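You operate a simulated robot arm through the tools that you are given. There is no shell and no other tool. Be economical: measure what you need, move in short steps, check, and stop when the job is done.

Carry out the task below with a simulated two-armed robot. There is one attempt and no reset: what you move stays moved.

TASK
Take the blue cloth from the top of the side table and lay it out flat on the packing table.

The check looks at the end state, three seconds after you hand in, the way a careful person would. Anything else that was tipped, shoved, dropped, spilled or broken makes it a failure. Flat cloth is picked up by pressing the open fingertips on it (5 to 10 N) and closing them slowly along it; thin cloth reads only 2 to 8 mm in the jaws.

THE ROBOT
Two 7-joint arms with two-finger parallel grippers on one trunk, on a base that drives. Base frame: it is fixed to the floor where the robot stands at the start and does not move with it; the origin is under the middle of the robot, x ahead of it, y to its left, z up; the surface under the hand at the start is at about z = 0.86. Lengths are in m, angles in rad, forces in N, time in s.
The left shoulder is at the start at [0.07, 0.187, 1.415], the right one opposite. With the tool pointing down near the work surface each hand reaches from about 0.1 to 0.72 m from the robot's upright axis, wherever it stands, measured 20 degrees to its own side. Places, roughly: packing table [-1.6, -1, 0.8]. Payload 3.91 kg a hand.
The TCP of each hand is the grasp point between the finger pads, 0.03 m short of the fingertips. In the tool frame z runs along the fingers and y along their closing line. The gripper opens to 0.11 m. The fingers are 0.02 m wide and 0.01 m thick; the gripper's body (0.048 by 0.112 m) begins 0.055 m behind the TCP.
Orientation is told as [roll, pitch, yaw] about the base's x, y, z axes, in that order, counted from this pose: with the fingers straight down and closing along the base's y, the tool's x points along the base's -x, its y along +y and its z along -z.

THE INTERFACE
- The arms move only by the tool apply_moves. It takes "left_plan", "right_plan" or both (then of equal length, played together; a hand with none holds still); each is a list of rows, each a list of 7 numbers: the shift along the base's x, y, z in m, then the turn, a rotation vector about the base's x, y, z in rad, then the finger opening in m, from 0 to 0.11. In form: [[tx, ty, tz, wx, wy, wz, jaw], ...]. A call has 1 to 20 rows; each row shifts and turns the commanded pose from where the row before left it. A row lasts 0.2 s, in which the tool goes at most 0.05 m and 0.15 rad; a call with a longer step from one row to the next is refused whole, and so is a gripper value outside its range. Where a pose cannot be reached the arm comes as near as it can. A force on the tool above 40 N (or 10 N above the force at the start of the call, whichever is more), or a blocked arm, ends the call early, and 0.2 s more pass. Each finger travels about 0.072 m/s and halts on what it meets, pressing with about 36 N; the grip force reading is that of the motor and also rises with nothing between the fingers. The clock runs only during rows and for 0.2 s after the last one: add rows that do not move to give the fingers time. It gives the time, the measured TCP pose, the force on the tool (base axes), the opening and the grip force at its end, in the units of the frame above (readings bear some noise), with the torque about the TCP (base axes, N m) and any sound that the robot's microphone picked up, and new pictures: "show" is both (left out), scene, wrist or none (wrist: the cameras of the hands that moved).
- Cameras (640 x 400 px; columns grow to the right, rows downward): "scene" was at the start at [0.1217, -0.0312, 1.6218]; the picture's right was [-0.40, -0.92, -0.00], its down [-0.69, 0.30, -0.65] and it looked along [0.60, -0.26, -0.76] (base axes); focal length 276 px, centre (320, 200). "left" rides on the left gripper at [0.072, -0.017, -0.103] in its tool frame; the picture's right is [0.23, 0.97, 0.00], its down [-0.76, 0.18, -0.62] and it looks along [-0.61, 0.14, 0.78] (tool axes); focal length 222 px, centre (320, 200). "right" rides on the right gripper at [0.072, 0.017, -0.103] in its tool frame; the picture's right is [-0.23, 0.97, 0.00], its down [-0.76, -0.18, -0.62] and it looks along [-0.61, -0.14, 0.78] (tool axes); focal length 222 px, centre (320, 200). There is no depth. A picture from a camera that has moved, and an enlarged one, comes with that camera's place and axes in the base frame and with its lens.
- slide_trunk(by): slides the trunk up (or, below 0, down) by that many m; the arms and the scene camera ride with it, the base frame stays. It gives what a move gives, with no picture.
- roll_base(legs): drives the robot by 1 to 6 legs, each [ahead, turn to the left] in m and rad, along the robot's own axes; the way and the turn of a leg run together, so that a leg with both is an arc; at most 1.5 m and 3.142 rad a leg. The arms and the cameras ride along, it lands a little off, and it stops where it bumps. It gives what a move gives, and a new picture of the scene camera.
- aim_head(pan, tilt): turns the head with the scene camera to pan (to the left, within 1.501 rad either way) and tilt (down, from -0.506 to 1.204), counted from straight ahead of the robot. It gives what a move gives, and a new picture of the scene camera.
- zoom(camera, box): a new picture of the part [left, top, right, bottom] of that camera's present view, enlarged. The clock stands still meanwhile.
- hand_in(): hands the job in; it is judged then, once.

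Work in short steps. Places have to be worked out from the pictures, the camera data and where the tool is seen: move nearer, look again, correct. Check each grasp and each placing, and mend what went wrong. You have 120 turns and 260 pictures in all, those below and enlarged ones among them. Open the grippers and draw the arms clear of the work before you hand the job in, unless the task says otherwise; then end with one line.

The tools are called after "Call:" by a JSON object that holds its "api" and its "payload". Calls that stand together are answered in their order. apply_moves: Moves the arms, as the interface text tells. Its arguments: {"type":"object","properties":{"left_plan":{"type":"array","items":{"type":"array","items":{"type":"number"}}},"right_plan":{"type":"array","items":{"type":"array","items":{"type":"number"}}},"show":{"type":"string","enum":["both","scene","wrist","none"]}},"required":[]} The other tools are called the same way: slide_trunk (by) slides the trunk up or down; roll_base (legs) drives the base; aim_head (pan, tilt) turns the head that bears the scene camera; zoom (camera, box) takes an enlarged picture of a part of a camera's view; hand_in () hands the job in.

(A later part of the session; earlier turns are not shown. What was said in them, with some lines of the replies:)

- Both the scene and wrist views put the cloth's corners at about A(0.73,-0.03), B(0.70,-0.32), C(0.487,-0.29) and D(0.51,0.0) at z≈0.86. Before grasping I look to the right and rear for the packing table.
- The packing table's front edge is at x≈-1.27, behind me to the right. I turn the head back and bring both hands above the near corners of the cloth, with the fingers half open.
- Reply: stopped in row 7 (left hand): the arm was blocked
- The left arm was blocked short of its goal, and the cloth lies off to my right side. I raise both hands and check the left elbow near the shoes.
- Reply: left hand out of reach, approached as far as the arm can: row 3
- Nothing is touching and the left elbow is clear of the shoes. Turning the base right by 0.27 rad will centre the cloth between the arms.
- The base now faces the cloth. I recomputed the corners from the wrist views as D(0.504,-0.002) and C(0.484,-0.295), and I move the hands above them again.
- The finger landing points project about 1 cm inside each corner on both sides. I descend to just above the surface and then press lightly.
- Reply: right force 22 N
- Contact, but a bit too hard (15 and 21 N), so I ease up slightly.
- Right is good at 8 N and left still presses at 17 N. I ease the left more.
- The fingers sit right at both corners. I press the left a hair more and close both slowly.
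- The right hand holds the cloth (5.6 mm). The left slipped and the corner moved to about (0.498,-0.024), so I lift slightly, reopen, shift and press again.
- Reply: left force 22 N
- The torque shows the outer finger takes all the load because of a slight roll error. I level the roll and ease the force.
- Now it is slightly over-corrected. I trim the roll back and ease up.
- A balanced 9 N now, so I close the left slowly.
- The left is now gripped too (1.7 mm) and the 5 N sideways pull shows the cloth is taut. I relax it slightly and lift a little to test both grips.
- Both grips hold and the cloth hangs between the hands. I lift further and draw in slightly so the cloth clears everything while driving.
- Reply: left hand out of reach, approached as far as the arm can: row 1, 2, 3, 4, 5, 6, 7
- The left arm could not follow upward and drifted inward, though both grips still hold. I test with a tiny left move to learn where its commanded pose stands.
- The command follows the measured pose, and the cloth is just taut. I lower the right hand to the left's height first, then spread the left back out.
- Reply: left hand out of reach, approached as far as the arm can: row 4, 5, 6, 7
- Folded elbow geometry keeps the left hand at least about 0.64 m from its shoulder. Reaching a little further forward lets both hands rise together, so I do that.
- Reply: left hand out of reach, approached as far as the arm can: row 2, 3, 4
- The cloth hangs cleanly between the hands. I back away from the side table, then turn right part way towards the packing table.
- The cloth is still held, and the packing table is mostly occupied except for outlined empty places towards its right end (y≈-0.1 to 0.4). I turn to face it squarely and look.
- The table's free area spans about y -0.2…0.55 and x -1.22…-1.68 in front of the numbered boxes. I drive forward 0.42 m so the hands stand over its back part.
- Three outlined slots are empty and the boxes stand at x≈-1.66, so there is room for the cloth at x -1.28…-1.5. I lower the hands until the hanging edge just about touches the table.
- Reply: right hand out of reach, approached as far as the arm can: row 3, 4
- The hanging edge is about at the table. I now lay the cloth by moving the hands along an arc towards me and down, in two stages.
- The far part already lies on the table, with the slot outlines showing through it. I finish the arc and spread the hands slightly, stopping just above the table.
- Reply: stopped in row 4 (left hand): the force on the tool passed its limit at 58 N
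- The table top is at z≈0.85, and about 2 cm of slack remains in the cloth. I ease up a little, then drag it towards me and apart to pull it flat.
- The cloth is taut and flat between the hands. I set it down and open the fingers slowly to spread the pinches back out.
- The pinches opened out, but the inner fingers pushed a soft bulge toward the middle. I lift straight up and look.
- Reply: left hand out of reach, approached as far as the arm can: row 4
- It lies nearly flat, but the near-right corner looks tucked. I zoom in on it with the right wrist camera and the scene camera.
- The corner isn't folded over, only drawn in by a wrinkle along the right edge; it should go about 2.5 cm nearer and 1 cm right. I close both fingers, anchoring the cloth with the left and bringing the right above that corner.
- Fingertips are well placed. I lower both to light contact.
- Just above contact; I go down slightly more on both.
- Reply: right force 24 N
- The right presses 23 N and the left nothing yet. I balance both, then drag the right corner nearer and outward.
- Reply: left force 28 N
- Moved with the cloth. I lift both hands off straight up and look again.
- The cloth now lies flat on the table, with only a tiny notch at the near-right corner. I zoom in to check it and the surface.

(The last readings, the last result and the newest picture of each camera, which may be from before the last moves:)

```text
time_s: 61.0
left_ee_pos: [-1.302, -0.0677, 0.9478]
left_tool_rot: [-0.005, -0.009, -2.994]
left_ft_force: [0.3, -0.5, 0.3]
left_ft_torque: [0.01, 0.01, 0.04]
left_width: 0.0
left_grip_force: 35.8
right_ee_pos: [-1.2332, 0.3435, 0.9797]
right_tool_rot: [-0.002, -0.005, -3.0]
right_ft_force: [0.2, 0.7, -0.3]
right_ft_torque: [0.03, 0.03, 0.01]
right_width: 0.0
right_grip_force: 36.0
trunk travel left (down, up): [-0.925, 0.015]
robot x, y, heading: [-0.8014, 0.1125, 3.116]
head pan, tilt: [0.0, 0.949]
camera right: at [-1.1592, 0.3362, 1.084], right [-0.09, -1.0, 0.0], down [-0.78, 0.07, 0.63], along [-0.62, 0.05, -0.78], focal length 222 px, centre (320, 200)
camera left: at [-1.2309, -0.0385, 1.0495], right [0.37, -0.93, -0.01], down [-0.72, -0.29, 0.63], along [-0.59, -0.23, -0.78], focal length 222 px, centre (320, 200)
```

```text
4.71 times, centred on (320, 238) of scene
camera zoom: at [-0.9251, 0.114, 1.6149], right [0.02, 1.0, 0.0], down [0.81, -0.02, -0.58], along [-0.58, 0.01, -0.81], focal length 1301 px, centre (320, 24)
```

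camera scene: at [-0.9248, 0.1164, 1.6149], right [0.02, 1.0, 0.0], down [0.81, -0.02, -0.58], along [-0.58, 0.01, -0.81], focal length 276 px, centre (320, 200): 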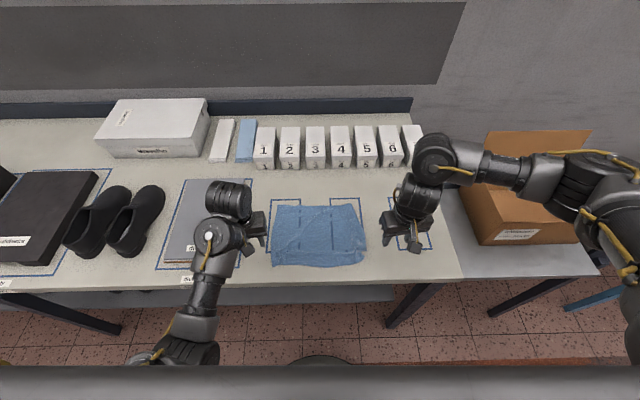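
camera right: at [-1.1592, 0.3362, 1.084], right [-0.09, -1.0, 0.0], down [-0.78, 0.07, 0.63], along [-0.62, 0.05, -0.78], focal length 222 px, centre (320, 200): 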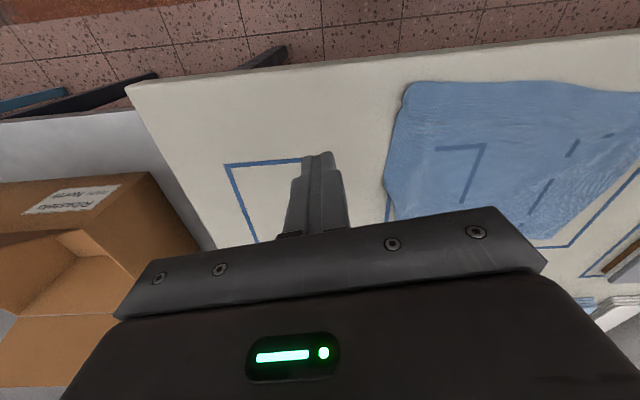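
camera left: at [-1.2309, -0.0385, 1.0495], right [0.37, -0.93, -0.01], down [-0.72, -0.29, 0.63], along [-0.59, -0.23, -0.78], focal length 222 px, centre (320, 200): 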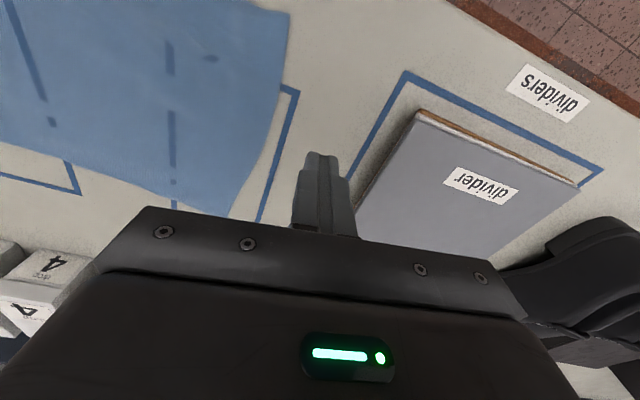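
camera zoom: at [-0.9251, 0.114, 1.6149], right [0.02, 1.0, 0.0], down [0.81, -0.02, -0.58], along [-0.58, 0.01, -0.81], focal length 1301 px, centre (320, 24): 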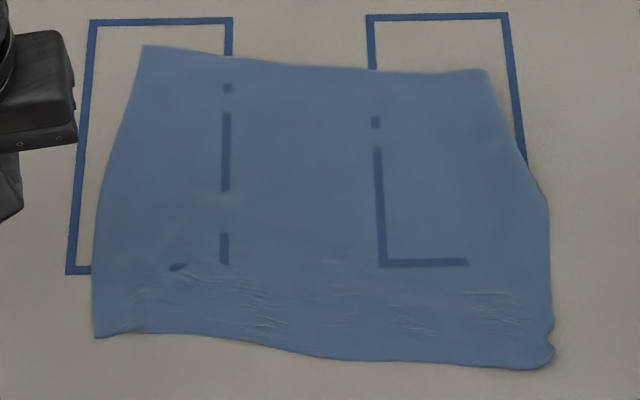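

The cloth is flat, but its far edge measures about 25 cm against 28.5 cm at the near edge, so it is slightly bunched there. I bring the closed fingertips above the two far corners to smooth them outward.

Call:
{"api": "apply_moves", "payload": {"left_plan": [[-0.0235, 0.0138, 0, 0, 0, 0, 0], [-0.0235, 0.0138, 0, 0, 0, 0, 0], [-0.0235, 0.0138, -0.012, 0, 0, 0, 0], [-0.0235, 0.0138, -0.012, 0, 0, 0, 0], [-0.0235, 0.0138, -0.012, 0, 0, 0, 0], [-0.0235, 0.0138, -0.012, 0, 0, 0, 0], [0, 0, 0, 0, 0, 0, 0]], "right_plan": [[-0.031, -0.0202, -0.01, 0, 0, 0, 0], [-0.031, -0.0202, -0.01, 0, 0, 0, 0], [-0.031, -0.0202, -0.015, 0, 0, 0, 0], [-0.031, -0.0202, -0.015, 0, 0, 0, 0], [-0.031, -0.0202, -0.015, 0, 0, 0, 0], [-0.031, -0.0202, -0.015, 0, 0, 0, 0], [0, 0, 0, 0, 0, 0, 0]]}}

```text
time_s: 62.6
left_ee_pos: [-1.4419, 0.0203, 0.9014]
left_tool_rot: [-0.003, -0.01, -2.993]
left_ft_force: [-0.1, 0.8, -0.3]
left_ft_torque: [-0.05, 0.03, -0.01]
left_width: 0.0001
left_grip_force: 36.3
right_ee_pos: [-1.4217, 0.2263, 0.8992]
right_tool_rot: [0.004, -0.02, -2.995]
right_ft_force: [-0.4, 0.5, -0.7]
right_ft_torque: [-0.07, -0.01, 0.03]
right_width: 0.0
right_grip_force: 37.0
trunk travel left (down, up): [-0.925, 0.015]
robot x, y, heading: [-0.8058, 0.1126, 3.122]
head pan, tilt: [0.0, 0.949]
camera scene: at [-0.9253, 0.1199, 1.6149], right [0.02, 1.0, 0.0], down [0.81, -0.02, -0.58], along [-0.58, 0.01, -0.81], focal length 276 px, centre (320, 200)
camera right: at [-1.3449, 0.2208, 1.0022], right [-0.08, -1.0, 0.01], down [-0.77, 0.07, 0.64], along [-0.64, 0.05, -0.77], focal length 222 px, centre (320, 200)
camera left: at [-1.3714, 0.0489, 1.0034], right [0.37, -0.93, -0.01], down [-0.72, -0.29, 0.63], along [-0.59, -0.23, -0.78], focal length 222 px, centre (320, 200)
```

scene: 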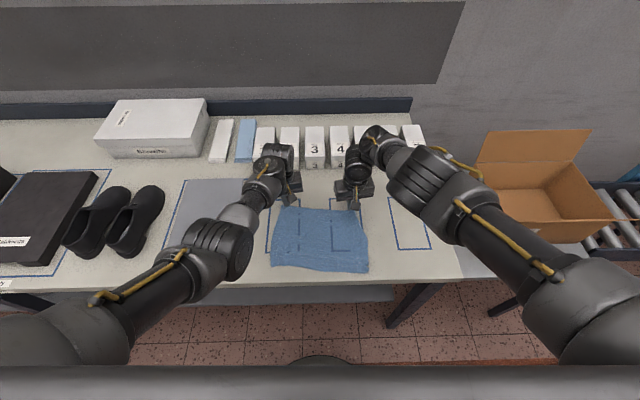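
right: 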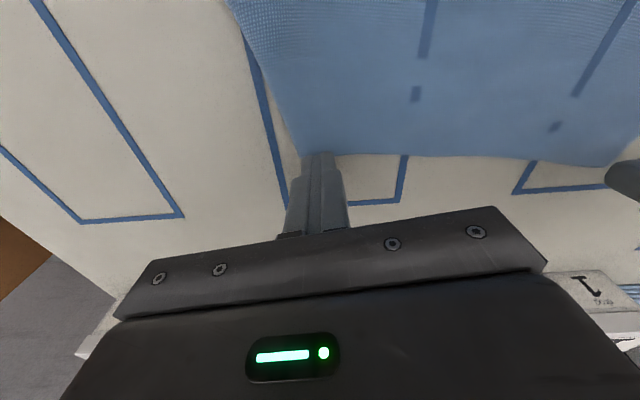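
left: 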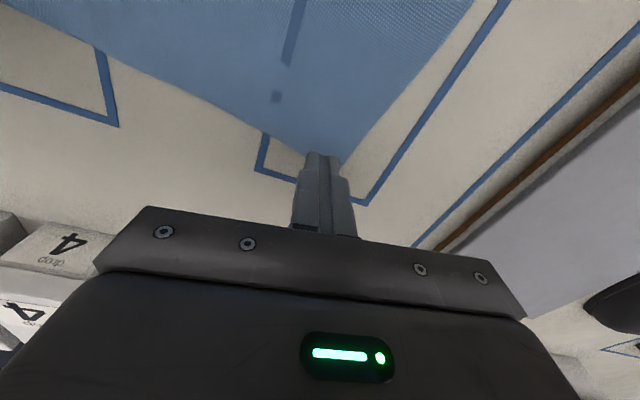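

The fingers are right at the corners' edge. I shift them about 1.5 cm inward onto the cloth and lower to contact.

Call:
{"api": "apply_moves", "payload": {"left_plan": [[0.012, 0.004, 0, 0, 0, 0, 0], [0, 0, -0.014, 0, 0, 0, 0], [0, 0, -0.004, 0, 0, 0, 0], [0, 0, -0.0015, 0, 0, 0, 0], [0, 0, 0, 0, 0, 0, 0]], "right_plan": [[0.017, -0.004, 0, 0, 0, 0, 0], [0, 0, -0.012, 0, 0, 0, 0], [0, 0, -0.004, 0, 0, 0, 0], [0, 0, -0.0015, 0, 0, 0, 0], [0, 0, 0, 0, 0, 0, 0]], "show": "none"}}

```text
time_s: 63.8
left_ee_pos: [-1.4299, 0.0201, 0.8814]
left_tool_rot: [-0.004, -0.007, -2.991]
left_ft_force: [0.5, -0.4, -0.4]
left_ft_torque: [-0.03, 0.01, -0.02]
left_width: 0.0
left_grip_force: 36.5
right_ee_pos: [-1.4024, 0.2186, 0.8817]
right_tool_rot: [0.0, -0.004, -3.0]
right_ft_force: [0.6, -0.4, 2.0]
right_ft_torque: [0.01, -0.01, 0.0]
right_width: 0.0
right_grip_force: 36.1
trunk travel left (down, up): [-0.925, 0.015]
robot x, y, heading: [-0.8038, 0.1098, 3.123]
head pan, tilt: [0.0, 0.949]
```

Right just touches. I press slightly and sweep both fingertips outward by about 2 cm.

Call:
{"api": "apply_moves", "payload": {"left_plan": [[0, 0, -0.002, 0, 0, 0, 0], [0, 0, -0.001, 0, 0, 0, 0], [-0.001, -0.005, 0, 0, 0, 0, 0], [-0.001, -0.005, 0, 0, 0, 0, 0], [-0.001, -0.005, 0, 0, 0, 0, 0], [-0.001, -0.005, 0, 0, 0, 0, 0], [0, 0, 0, 0, 0, 0, 0]], "right_plan": [[0, 0, -0.001, 0, 0, 0, 0], [0, 0, 0, 0, 0, 0, 0], [-0.002, 0.005, 0, 0, 0, 0, 0], [-0.002, 0.005, 0, 0, 0, 0, 0], [-0.002, 0.005, 0, 0, 0, 0, 0], [-0.002, 0.005, 0, 0, 0, 0, 0], [0, 0, 0, 0, 0, 0, 0]], "show": "wrist"}}

```text
time_s: 65.4
left_ee_pos: [-1.4318, 0.002, 0.881]
left_tool_rot: [-0.006, -0.013, -2.991]
left_ft_force: [-1.1, 5.8, 24.4]
left_ft_torque: [0.08, -0.11, 0.04]
left_width: 0.0
left_grip_force: 36.2
right_ee_pos: [-1.4091, 0.241, 0.8828]
right_tool_rot: [0.0, -0.006, -3.001]
right_ft_force: [0.3, 0.4, 0.6]
right_ft_torque: [-0.02, -0.02, -0.03]
right_width: 0.0
right_grip_force: 35.7
trunk travel left (down, up): [-0.925, 0.015]
robot x, y, heading: [-0.8046, 0.1124, 3.119]
head pan, tilt: [0.0, 0.949]
camera right: at [-1.3345, 0.2343, 0.9863], right [-0.09, -1.0, 0.0], down [-0.78, 0.07, 0.63], along [-0.63, 0.05, -0.78], focal length 222 px, centre (320, 200)
camera left: at [-1.3615, 0.0301, 0.982], right [0.37, -0.93, -0.01], down [-0.72, -0.29, 0.63], along [-0.59, -0.23, -0.77], focal length 222 px, centre (320, 200)
```

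right: 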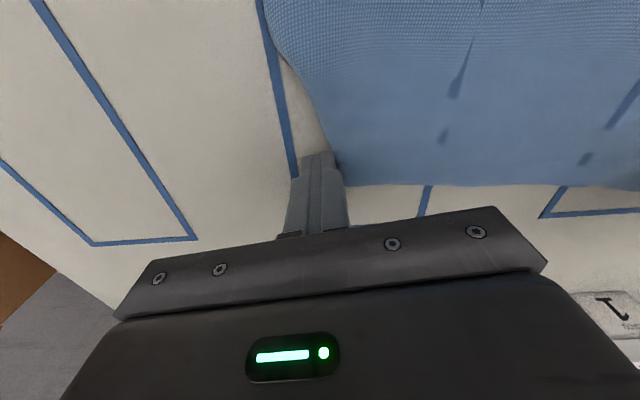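
left: 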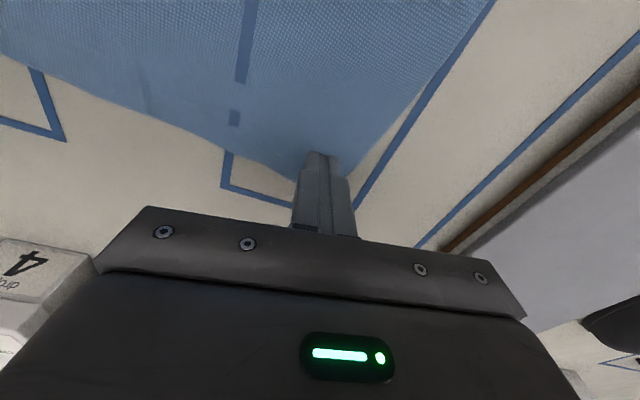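

The left corner moved out with its finger while the right finger slid off. Keeping the left as an anchor, I reset the right onto the cloth and press a bit more.

Call:
{"api": "apply_moves", "payload": {"right_plan": [[0, 0, 0.012, 0, 0, 0, 0], [0.014, -0.036, 0, 0, 0, 0, 0], [0, 0, -0.01, 0, 0, 0, 0], [0, 0, -0.003, 0, 0, 0, 0], [0, 0, -0.0012, 0, 0, 0, 0], [0, 0, 0, 0, 0, 0, 0]], "left_plan": [[0, 0, 0.0005, 0, 0, 0, 0], [0, 0, 0, 0, 0, 0, 0], [0, 0, 0, 0, 0, 0, 0], [0, 0, 0, 0, 0, 0, 0], [0, 0, 0, 0, 0, 0, 0], [0, 0, 0, 0, 0, 0, 0]], "show": "none"}}

```text
time_s: 66.8
left_ee_pos: [-1.4319, 0.0008, 0.8809]
left_tool_rot: [-0.004, -0.013, -2.992]
left_ft_force: [-4.3, 1.4, 23.3]
left_ft_torque: [-0.03, 0.05, 0.0]
left_width: 0.0
left_grip_force: 36.0
right_ee_pos: [-1.3944, 0.2054, 0.8818]
right_tool_rot: [0.0, -0.007, -2.999]
right_ft_force: [0.5, 0.0, 7.2]
right_ft_torque: [0.09, -0.03, 0.01]
right_width: 0.0001
right_grip_force: 36.2
trunk travel left (down, up): [-0.925, 0.015]
robot x, y, heading: [-0.8026, 0.1138, 3.123]
head pan, tilt: [0.0, 0.949]
```

Good 7 N contact; I press a little more and sweep outward.

Call:
{"api": "apply_moves", "payload": {"right_plan": [[0, 0, -0.0007, 0, 0, 0, 0], [-0.001, 0.005, -0.0002, 0, 0, 0, 0], [-0.001, 0.005, -0.0002, 0, 0, 0, 0], [-0.001, 0.005, 0, 0, 0, 0, 0], [-0.001, 0.005, 0, 0, 0, 0, 0], [0, 0, 0, 0, 0, 0, 0]], "left_plan": [[0, 0, 0, 0, 0, 0, 0], [0, 0, 0, 0, 0, 0, 0], [0, 0, 0, 0, 0, 0, 0], [0, 0, 0, 0, 0, 0, 0], [0, 0, 0, 0, 0, 0, 0], [0, 0, 0, 0, 0, 0, 0]], "show": "wrist"}}

```text
time_s: 68.2
left_ee_pos: [-1.4301, -0.0003, 0.8812]
left_tool_rot: [-0.008, -0.013, -2.99]
left_ft_force: [-0.3, 8.9, 12.4]
left_ft_torque: [0.22, -0.05, 0.06]
left_width: 0.0
left_grip_force: 36.1
right_ee_pos: [-1.3997, 0.2201, 0.8822]
right_tool_rot: [0.001, -0.009, -2.997]
right_ft_force: [-1.2, -14.2, 27.5]
right_ft_torque: [-0.37, 0.0, 0.01]
right_width: 0.0
right_grip_force: 35.8
trunk travel left (down, up): [-0.925, 0.015]
robot x, y, heading: [-0.8002, 0.1141, 3.117]
head pan, tilt: [0.0, 0.949]
camera right: at [-1.3237, 0.2143, 0.9843], right [-0.09, -1.0, 0.0], down [-0.77, 0.07, 0.63], along [-0.63, 0.05, -0.78], focal length 222 px, centre (320, 200)
camera left: at [-1.3591, 0.0279, 0.9823], right [0.37, -0.93, -0.01], down [-0.72, -0.29, 0.63], along [-0.59, -0.23, -0.78], focal length 222 px, centre (320, 200)
```

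right: 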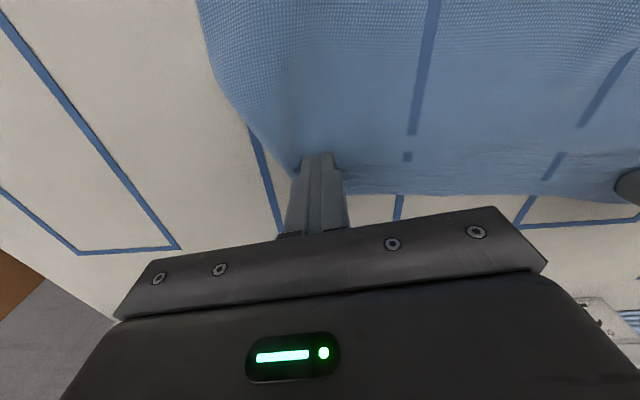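
left: 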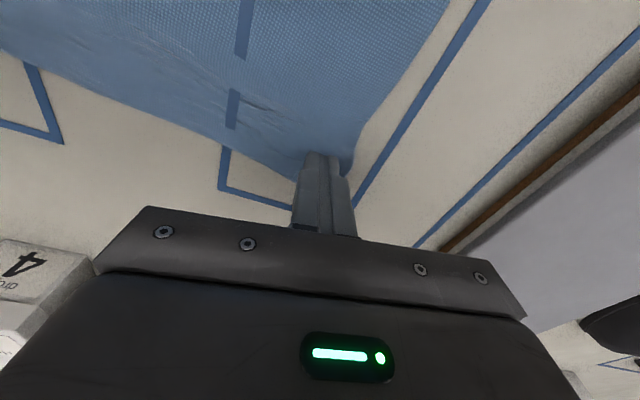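

The far edge is now taut between the two fingertips. I lift straight up and move both hands clear to view the result.

Call:
{"api": "apply_moves", "payload": {"left_plan": [[0, 0, 0.01, 0, 0, 0, 0], [0, 0, 0.04, 0, 0, 0, 0], [0, -0.03, 0.03, 0, 0, 0, 0], [0.02, -0.04, 0.02, 0, 0, 0, 0], [0.02, -0.04, 0, 0, 0, 0, 0], [0.02, -0.03, 0, 0, 0, 0, 0]], "right_plan": [[0, 0, 0.01, 0, 0, 0, 0], [0, 0, 0.04, 0, 0, 0, 0], [0, 0.03, 0.03, 0, 0, 0, 0], [0.02, 0.04, 0.02, 0, 0, 0, 0], [0.02, 0.04, 0, 0, 0, 0, 0], [0.02, 0.03, 0, 0, 0, 0, 0]]}}

Call:
{"api": "zoom", "payload": {"camera": "scene", "box": [240, 190, 400, 290]}}

```text
time_s: 69.5
left_ee_pos: [-1.394, -0.108, 0.9816]
left_tool_rot: [-0.008, -0.023, -2.979]
left_ft_force: [-9.0, 9.5, -14.7]
left_ft_torque: [-1.58, 0.16, 1.04]
left_width: 0.0
left_grip_force: 36.3
right_ee_pos: [-1.3554, 0.3368, 0.9798]
right_tool_rot: [-0.001, -0.002, -3.0]
right_ft_force: [-0.2, -0.5, 0.4]
right_ft_torque: [-0.02, 0.03, -0.02]
right_width: 0.0
right_grip_force: 36.0
trunk travel left (down, up): [-0.925, 0.015]
robot x, y, heading: [-0.8021, 0.1145, 3.123]
head pan, tilt: [0.0, 0.949]
stopped in row 6 (left hand): the force on the tool passed its limit at 91 N (the readings are from after the stop); the commanded pose is now the measured one
camera scene: at [-0.9229, 0.1163, 1.6151], right [0.02, 1.0, 0.0], down [0.81, -0.02, -0.58], along [-0.58, 0.01, -0.81], focal length 276 px, centre (320, 200)
camera right: at [-1.2822, 0.3302, 1.0824], right [-0.09, -1.0, 0.0], down [-0.78, 0.07, 0.62], along [-0.62, 0.05, -0.78], focal length 222 px, centre (320, 200)
camera left: at [-1.3236, -0.0788, 1.0814], right [0.38, -0.92, -0.01], down [-0.71, -0.3, 0.64], along [-0.59, -0.23, -0.77], focal length 222 px, centre (320, 200)
```

scene: 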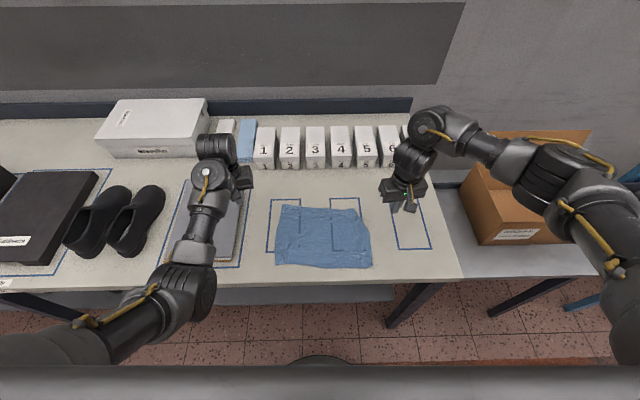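
right: 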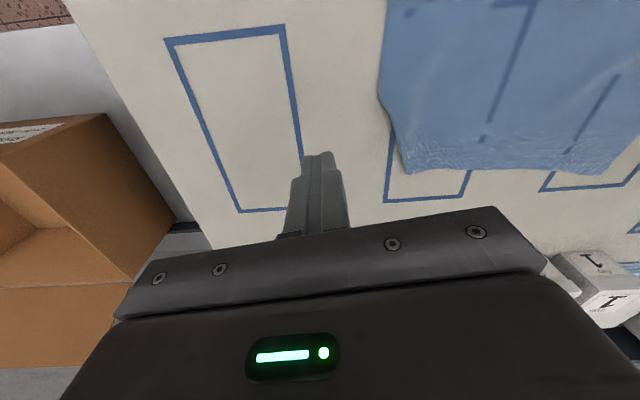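
left: 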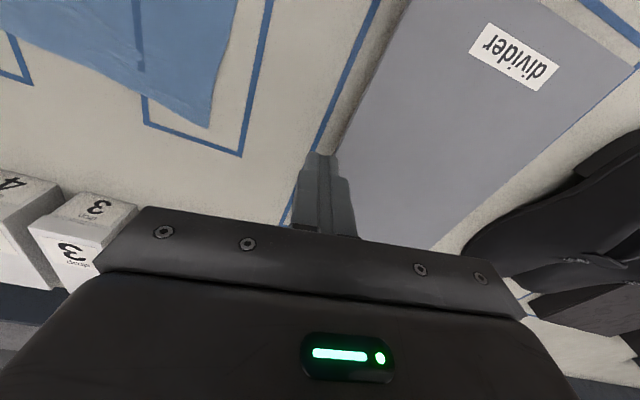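

```text
4.00 times, centred on (320, 240) of scene
camera zoom: at [-0.9229, 0.1163, 1.6151], right [0.02, 1.0, 0.0], down [0.81, -0.02, -0.58], along [-0.58, 0.01, -0.81], focal length 1106 px, centre (320, 40)
```

zoom: 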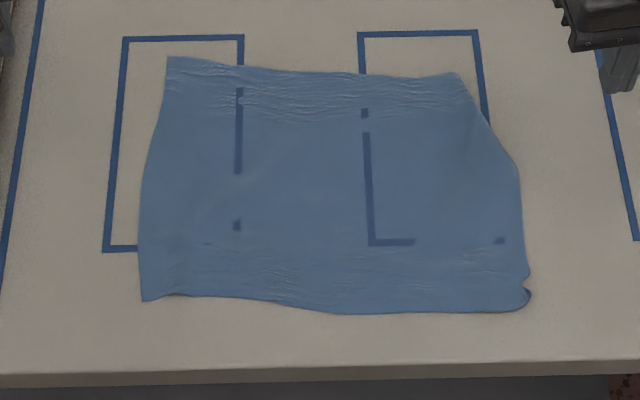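

The cloth looks well spread and flat. The left hand however stopped on a 91 N spike near the divider, so I zoom in there before moving.

Call:
{"api": "zoom", "payload": {"camera": "scene", "box": [140, 130, 300, 290]}}

Call:
{"api": "zoom", "payload": {"camera": "left", "box": [240, 0, 560, 260]}}

```text
2.50 times, centred on (220, 210) of scene
camera zoom: at [-0.9229, 0.1163, 1.6151], right [0.02, 1.0, 0.0], down [0.81, -0.02, -0.58], along [-0.58, 0.01, -0.81], focal length 691 px, centre (570, 175)
```

zoom: 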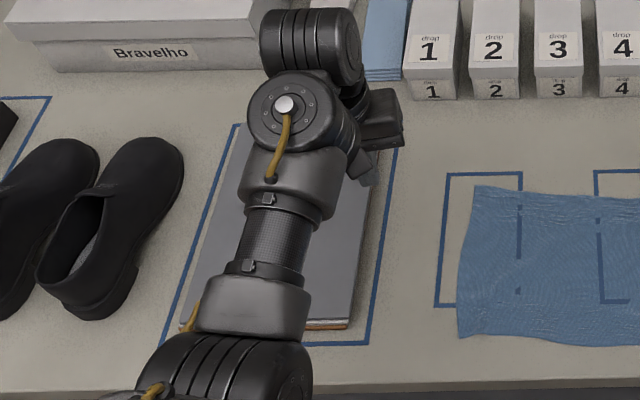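

```text
1.54 times, centred on (400, 130) of left
camera zoom: at [-1.3236, -0.0788, 1.0814], right [0.38, -0.92, -0.01], down [-0.71, -0.3, 0.64], along [-0.59, -0.23, -0.77], focal length 342 px, centre (197, 308)
```

zoom: 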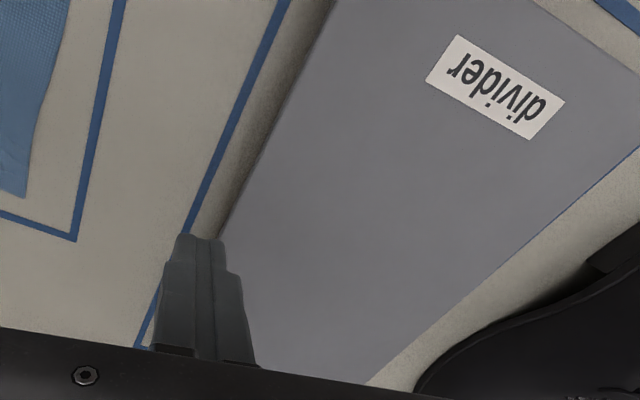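

The divider sits unchanged inside its outline and the fingers are clear above it, so it may have been a jolt in the arm. I raise the left hand gently and read the force.

Call:
{"api": "apply_moves", "payload": {"left_plan": [[0, 0.005, 0.005, 0, 0, 0, 0], [0, 0.005, 0.01, 0, 0, 0, 0], [0, 0, 0, 0, 0, 0, 0]], "show": "scene"}}

```text
time_s: 69.8
left_ee_pos: [-1.3985, -0.1086, 0.9812]
left_tool_rot: [-0.008, -0.023, -2.977]
left_ft_force: [-4.8, 8.1, -8.2]
left_ft_torque: [-1.11, 0.15, 0.71]
left_width: 0.0001
left_grip_force: 35.8
right_ee_pos: [-1.3605, 0.3357, 0.9778]
right_tool_rot: [-0.001, 0.0, -3.0]
right_ft_force: [-0.3, 0.4, 1.0]
right_ft_torque: [0.02, -0.02, 0.01]
right_width: 0.0
right_grip_force: 36.1
trunk travel left (down, up): [-0.925, 0.015]
robot x, y, heading: [-0.8051, 0.1118, 3.127]
head pan, tilt: [0.0, 0.949]
stopped in row 1 (left hand): the force on the tool passed its limit at 51 N (the readings are from after the stop); the commanded pose is now the measured one
camera scene: at [-0.9272, 0.115, 1.6147], right [0.02, 1.0, 0.0], down [0.81, -0.02, -0.58], along [-0.58, 0.01, -0.81], focal length 276 px, centre (320, 200)
```

scene: 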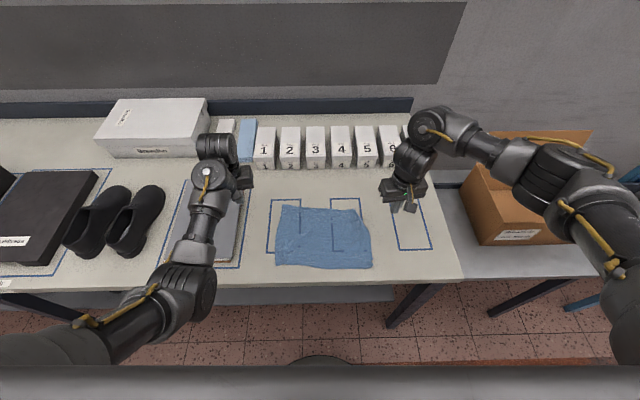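

The force line passes through the wrist camera mount and points away from the forearm: it is the left hand touching its own folded forearm. I move it away along the push direction (forward, right and slightly down).

Call:
{"api": "apply_moves", "payload": {"left_plan": [[-0.008, 0.01, -0.01, 0, 0, 0, 0], [-0.01, 0.01, -0.005, 0, 0, 0, 0], [0, 0, 0, 0, 0, 0, 0]], "show": "none"}}

```text
time_s: 70.6
left_ee_pos: [-1.4154, -0.0884, 0.967]
left_tool_rot: [-0.009, -0.026, -2.98]
left_ft_force: [-0.1, 0.0, -1.0]
left_ft_torque: [-0.01, -0.01, -0.01]
left_width: 0.0
left_grip_force: 36.1
right_ee_pos: [-1.3574, 0.3373, 0.9779]
right_tool_rot: [-0.001, -0.002, -3.0]
right_ft_force: [0.0, 0.1, 0.6]
right_ft_torque: [0.0, -0.01, -0.01]
right_width: 0.0
right_grip_force: 36.1
trunk travel left (down, up): [-0.925, 0.015]
robot x, y, heading: [-0.8031, 0.1131, 3.124]
head pan, tilt: [0.0, 0.949]
```

The force is gone. I inspect the far edge and right side of the cloth closely for remaining bunching.

Call:
{"api": "zoom", "payload": {"camera": "scene", "box": [270, 198, 380, 272]}}

Call:
{"api": "zoom", "payload": {"camera": "right", "box": [370, 0, 640, 180]}}

```text
5.41 times, centred on (325, 235) of scene
camera zoom: at [-0.9247, 0.1151, 1.6149], right [0.02, 1.0, 0.0], down [0.81, -0.02, -0.58], along [-0.58, 0.01, -0.81], focal length 1494 px, centre (293, 11)
```

zoom: 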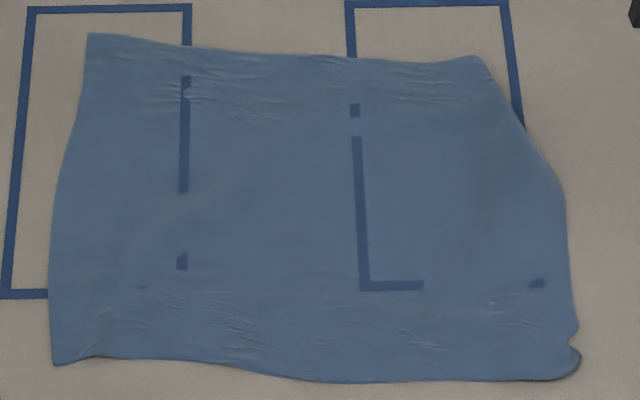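

```text
2.22 times, centred on (505, 90) of right
camera zoom: at [-1.2836, 0.3295, 1.0819], right [-0.09, -1.0, 0.0], down [-0.78, 0.07, 0.62], along [-0.62, 0.06, -0.78], focal length 494 px, centre (-91, 444)
```

zoom: 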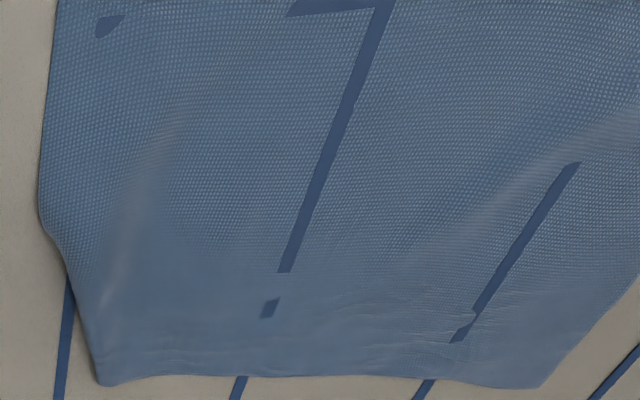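

A soft ridge remains towards the far-right corner, plus the small curl at the near-right. I do one more smoothing pass: left anchors at the far edge, right presses near the ridge.

Call:
{"api": "apply_moves", "payload": {"left_plan": [[-0.004, 0.035, 0, 0, 0, 0, 0], [-0.004, 0.035, -0.02, 0, 0, 0, 0], [-0.004, 0.035, -0.022, 0, 0, 0, 0], [-0.003, 0.033, -0.025, 0, 0, 0, 0], [0, 0, -0.015, 0, 0, 0, 0], [0, 0, -0.004, 0, 0, 0, 0], [0, 0, -0.002, 0, 0, 0, 0], [0, 0, 0, 0, 0, 0, 0]], "right_plan": [[-0.012, -0.032, -0.02, 0, 0, 0, 0], [-0.012, -0.032, -0.02, 0, 0, 0, 0], [-0.012, -0.032, -0.022, 0, 0, 0, 0], [-0.012, -0.031, -0.021, 0, 0, 0, 0], [0, 0, -0.01, 0, 0, 0, 0], [0, 0, -0.003, 0, 0, 0, 0], [0, 0, -0.001, 0, 0, 0, 0], [0, 0, 0, 0, 0, 0, 0]], "show": "wrist"}}

```text
time_s: 72.4
left_ee_pos: [-1.4304, 0.0511, 0.8812]
left_tool_rot: [-0.01, -0.029, -2.979]
left_ft_force: [-2.0, -0.6, 19.4]
left_ft_torque: [-0.03, -0.09, -0.01]
left_width: 0.0
left_grip_force: 36.1
right_ee_pos: [-1.4065, 0.2108, 0.883]
right_tool_rot: [-0.001, -0.002, -3.002]
right_ft_force: [0.8, 0.0, -0.7]
right_ft_torque: [-0.01, 0.0, 0.01]
right_width: 0.0
right_grip_force: 35.9
trunk travel left (down, up): [-0.925, 0.015]
robot x, y, heading: [-0.7995, 0.1127, 3.115]
head pan, tilt: [0.0, 0.949]
camera right: at [-1.3307, 0.2029, 0.9865], right [-0.09, -1.0, 0.0], down [-0.78, 0.07, 0.62], along [-0.62, 0.05, -0.78], focal length 222 px, centre (320, 200)
camera left: at [-1.3582, 0.0807, 0.9811], right [0.38, -0.92, -0.01], down [-0.7, -0.3, 0.64], along [-0.6, -0.23, -0.77], focal length 222 px, centre (320, 200)
```

right: 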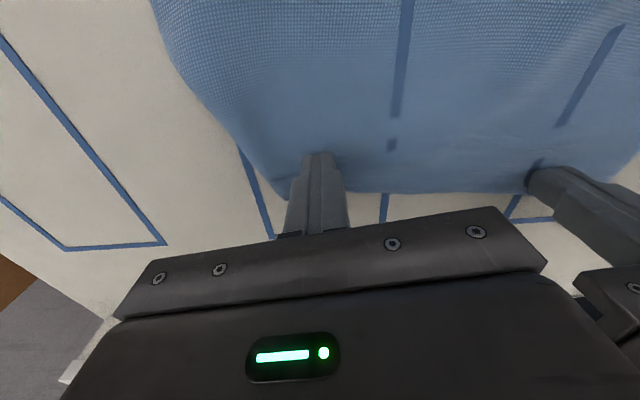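
left: 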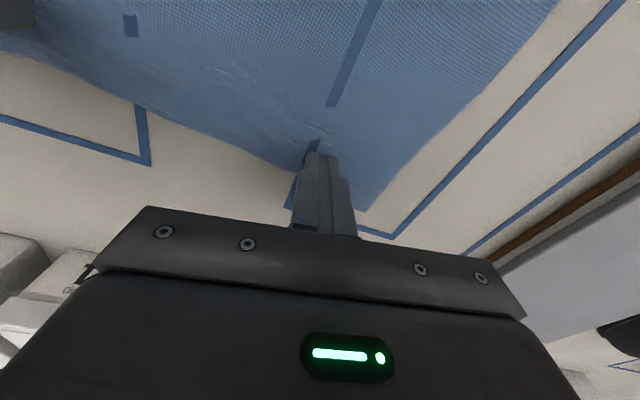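

The left is anchoring with about 19 N. I press the right a bit and sweep it outward 3 cm.

Call:
{"api": "apply_moves", "payload": {"right_plan": [[0, 0, -0.0025, 0, 0, 0, 0], [0, 0, 0, 0, 0, 0, 0], [-0.001, 0.005, 0, 0, 0, 0, 0], [-0.001, 0.005, 0, 0, 0, 0, 0], [-0.001, 0.005, 0, 0, 0, 0, 0], [-0.001, 0.005, 0, 0, 0, 0, 0], [-0.001, 0.005, 0, 0, 0, 0, 0], [0, 0.005, 0, 0, 0, 0, 0], [0, 0, 0, 0, 0, 0, 0]], "show": "wrist"}}

```text
time_s: 74.4
left_ee_pos: [-1.4282, 0.0497, 0.8817]
left_tool_rot: [-0.01, -0.028, -2.98]
left_ft_force: [-2.0, 9.5, 22.4]
left_ft_torque: [0.27, -0.1, 0.13]
left_width: 0.0001
left_grip_force: 36.4
right_ee_pos: [-1.4092, 0.2389, 0.8819]
right_tool_rot: [0.0, -0.006, -3.0]
right_ft_force: [-1.2, -12.5, 19.1]
right_ft_torque: [-0.37, 0.04, -0.02]
right_width: 0.0003
right_grip_force: 35.9
trunk travel left (down, up): [-0.925, 0.015]
robot x, y, heading: [-0.8055, 0.1113, 3.121]
head pan, tilt: [0.0, 0.949]
camera right: at [-1.3345, 0.2311, 0.9846], right [-0.09, -1.0, 0.0], down [-0.78, 0.07, 0.63], along [-0.63, 0.05, -0.78], focal length 222 px, centre (320, 200)
```

right: 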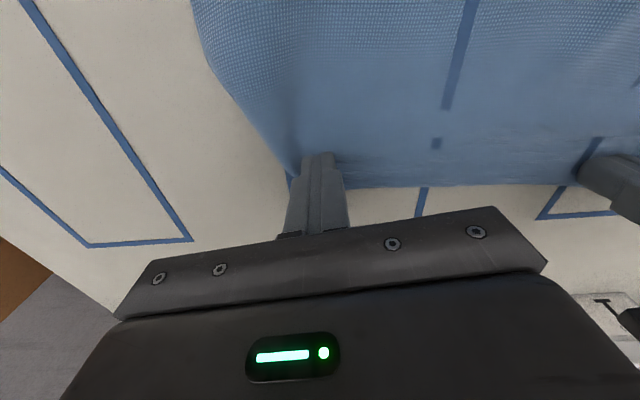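

The anchor felt a real pull, so the edge was stretched. I lift both and look.

Call:
{"api": "apply_moves", "payload": {"left_plan": [[0, 0, 0.01, 0, 0, 0, 0], [0, 0, 0.04, 0, 0, 0, 0], [0, -0.04, 0.02, 0, 0, 0, 0], [0, -0.04, 0, 0, 0, 0, 0], [0, -0.03, 0, 0, 0, 0, 0]], "right_plan": [[0, 0, 0.01, 0, 0, 0, 0], [0, 0, 0.04, 0, 0, 0, 0], [0.02, 0.035, 0.03, 0, 0, 0, 0], [0.02, 0.04, 0.01, 0, 0, 0, 0], [0.02, 0.03, 0, 0, 0, 0, 0]], "show": "none"}}

Call:
{"api": "zoom", "payload": {"camera": "scene", "box": [240, 190, 400, 290]}}

```text
refused: row 3 steps farther than a row can; nothing moved
```

```text
4.00 times, centred on (320, 240) of scene
camera zoom: at [-0.9199, 0.1144, 1.6154], right [0.02, 1.0, 0.0], down [0.81, -0.02, -0.59], along [-0.58, 0.01, -0.81], focal length 1106 px, centre (320, 40)
```

zoom: 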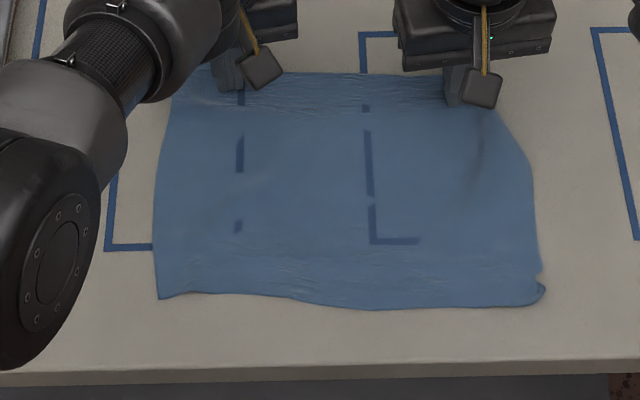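

One step was too long; I repeat with shorter ones.

Call:
{"api": "apply_moves", "payload": {"left_plan": [[0, 0, 0.01, 0, 0, 0, 0], [0, 0, 0.04, 0, 0, 0, 0], [0, -0.04, 0.02, 0, 0, 0, 0], [0, -0.04, 0, 0, 0, 0, 0], [0, -0.03, 0, 0, 0, 0, 0]], "right_plan": [[0, 0, 0.01, 0, 0, 0, 0], [0, 0, 0.04, 0, 0, 0, 0], [0.01, 0.03, 0.03, 0, 0, 0, 0], [0.02, 0.04, 0, 0, 0, 0, 0], [0.02, 0.03, 0, 0, 0, 0, 0]], "show": "none"}}

Call:
{"api": "zoom", "payload": {"camera": "scene", "box": [240, 190, 400, 290]}}

Call:
{"api": "zoom", "payload": {"camera": "right", "box": [340, 0, 640, 190]}}

```text
time_s: 75.6
left_ee_pos: [-1.4284, -0.0581, 0.9497]
left_tool_rot: [-0.008, -0.023, -2.981]
left_ft_force: [-0.7, 0.0, 0.0]
left_ft_torque: [0.0, 0.02, -0.02]
left_width: 0.0001
left_grip_force: 36.6
right_ee_pos: [-1.3573, 0.3397, 0.9601]
right_tool_rot: [0.002, 0.001, -3.001]
right_ft_force: [0.5, -0.3, 0.3]
right_ft_torque: [0.01, -0.01, 0.0]
right_width: 0.0
right_grip_force: 35.9
trunk travel left (down, up): [-0.925, 0.015]
robot x, y, heading: [-0.8048, 0.1111, 3.119]
head pan, tilt: [0.0, 0.949]
```

```text
4.00 times, centred on (320, 240) of scene
camera zoom: at [-0.9236, 0.117, 1.615], right [0.02, 1.0, 0.0], down [0.81, -0.02, -0.58], along [-0.58, 0.01, -0.81], focal length 1106 px, centre (320, 40)
```

zoom: 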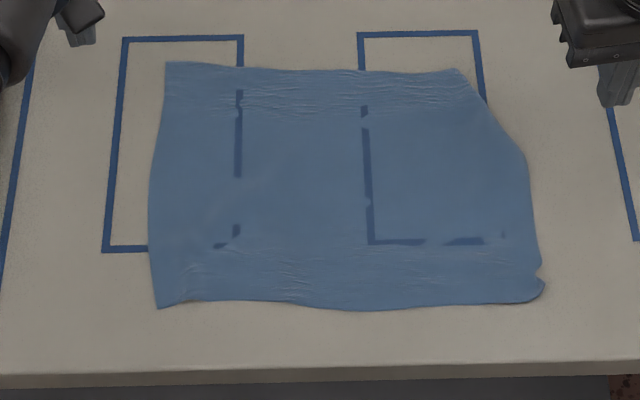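

```text
2.11 times, centred on (490, 95) of right
camera zoom: at [-1.2842, 0.333, 1.0621], right [-0.09, -1.0, 0.0], down [-0.78, 0.07, 0.62], along [-0.62, 0.05, -0.78], focal length 468 px, centre (-38, 421)
```

zoom: 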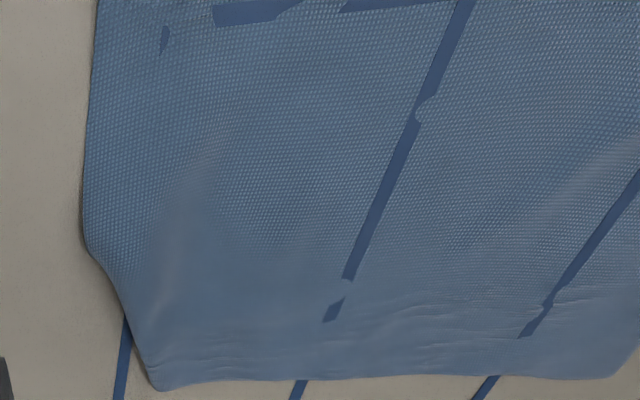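

Nearly perfect. I check whether the far-right corner is merely sheared or folded under.

Call:
{"api": "zoom", "payload": {"camera": "right", "box": [370, 90, 480, 190]}}

```text
4.00 times, centred on (425, 140) of right
camera zoom: at [-1.2842, 0.333, 1.0621], right [-0.09, -1.0, 0.0], down [-0.78, 0.07, 0.62], along [-0.62, 0.05, -0.78], focal length 888 px, centre (-100, 440)
```

zoom: 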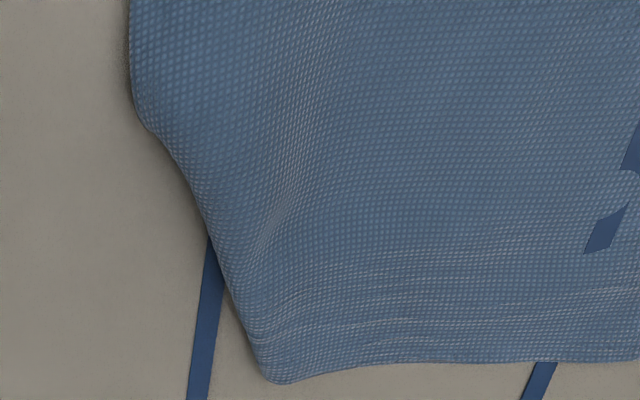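

The weave runs along that edge, so it is only sheared, not folded, and the cloth lies flat in the free area. I open the grippers and back the robot straight away to clear the work.

Call:
{"api": "apply_moves", "payload": {"left_plan": [[0, 0, 0, 0, 0, 0, 0.03], [0, 0, 0, 0, 0, 0, 0.05], [0, 0, 0, 0, 0, 0, 0.05]], "right_plan": [[0, 0, 0.03, 0, 0, 0, 0.03], [0, 0, 0.03, 0, 0, 0, 0.05], [0, 0, 0, 0, 0, 0, 0.05]], "show": "none"}}

Call:
{"api": "roll_base", "payload": {"legs": [[-0.4, 0]]}}

Call:
{"api": "zoom", "payload": {"camera": "scene", "box": [160, 100, 480, 300]}}

```text
time_s: 76.4
left_ee_pos: [-1.4297, -0.0585, 0.9463]
left_tool_rot: [-0.008, -0.023, -2.978]
left_ft_force: [0.8, 0.2, 0.3]
left_ft_torque: [0.0, -0.02, -0.02]
left_width: 0.0502
left_grip_force: 0.0
right_ee_pos: [-1.3615, 0.3388, 1.0185]
right_tool_rot: [0.001, 0.0, -3.0]
right_ft_force: [0.3, 1.2, 0.5]
right_ft_torque: [0.0, -0.02, 0.02]
right_width: 0.0501
right_grip_force: 0.1
trunk travel left (down, up): [-0.925, 0.015]
robot x, y, heading: [-0.8042, 0.1113, 3.123]
head pan, tilt: [0.0, 0.949]
```

```text
time_s: 78.9
left_ee_pos: [-1.0286, -0.0634, 0.9477]
left_tool_rot: [-0.009, -0.023, -2.986]
left_ft_force: [0.1, -0.3, 0.2]
left_ft_torque: [0.0, 0.0, 0.0]
left_width: 0.0502
left_grip_force: 0.0
right_ee_pos: [-0.9588, 0.3321, 1.0176]
right_tool_rot: [0.0, 0.0, -3.008]
right_ft_force: [0.2, 0.1, 0.2]
right_ft_torque: [-0.02, -0.01, -0.02]
right_width: 0.0501
right_grip_force: 0.1
trunk travel left (down, up): [-0.925, 0.015]
robot x, y, heading: [-0.4046, 0.1041, 3.118]
head pan, tilt: [0.0, 0.949]
camera scene: at [-0.5258, 0.1063, 1.6147], right [0.03, 1.0, 0.0], down [0.81, -0.02, -0.58], along [-0.58, 0.02, -0.81], focal length 276 px, centre (320, 200)
```

scene: 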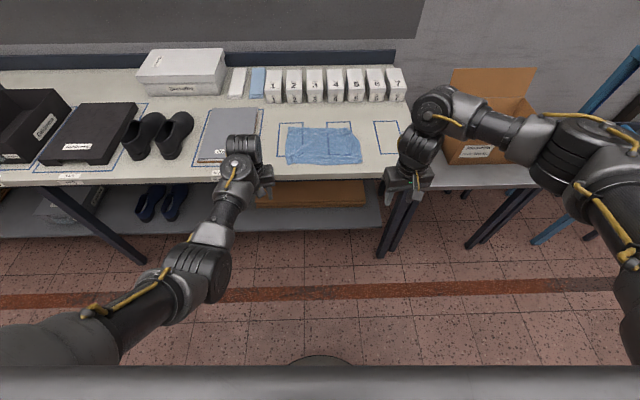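

```text
2.00 times, centred on (320, 200) of scene
camera zoom: at [-0.5258, 0.1063, 1.6147], right [0.03, 1.0, 0.0], down [0.81, -0.02, -0.58], along [-0.58, 0.02, -0.81], focal length 553 px, centre (320, 200)
```

zoom: 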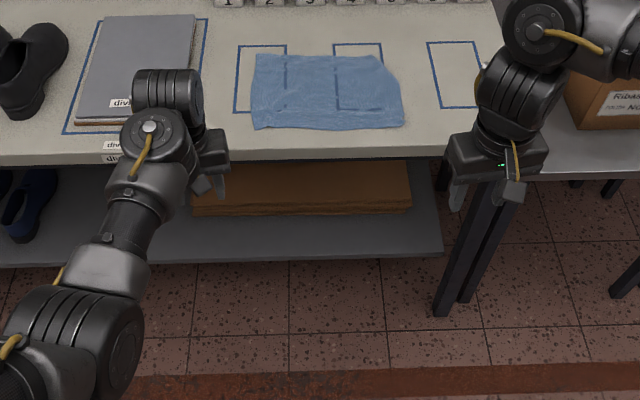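

The cloth lies flat on the packing table, nothing else has moved, the grippers are open and the arms are clear. I hand in.

Call:
{"api": "hand_in", "payload": {}}

```text
The job is handed in.
```

The blue cloth is laid out on the packing table with no folds. Its far-right corner still sits about 4 cm short of full spread and its near-right corner has a curl of about 1 cm. Nothing else looks moved, and the robot has backed clear with grippers open.
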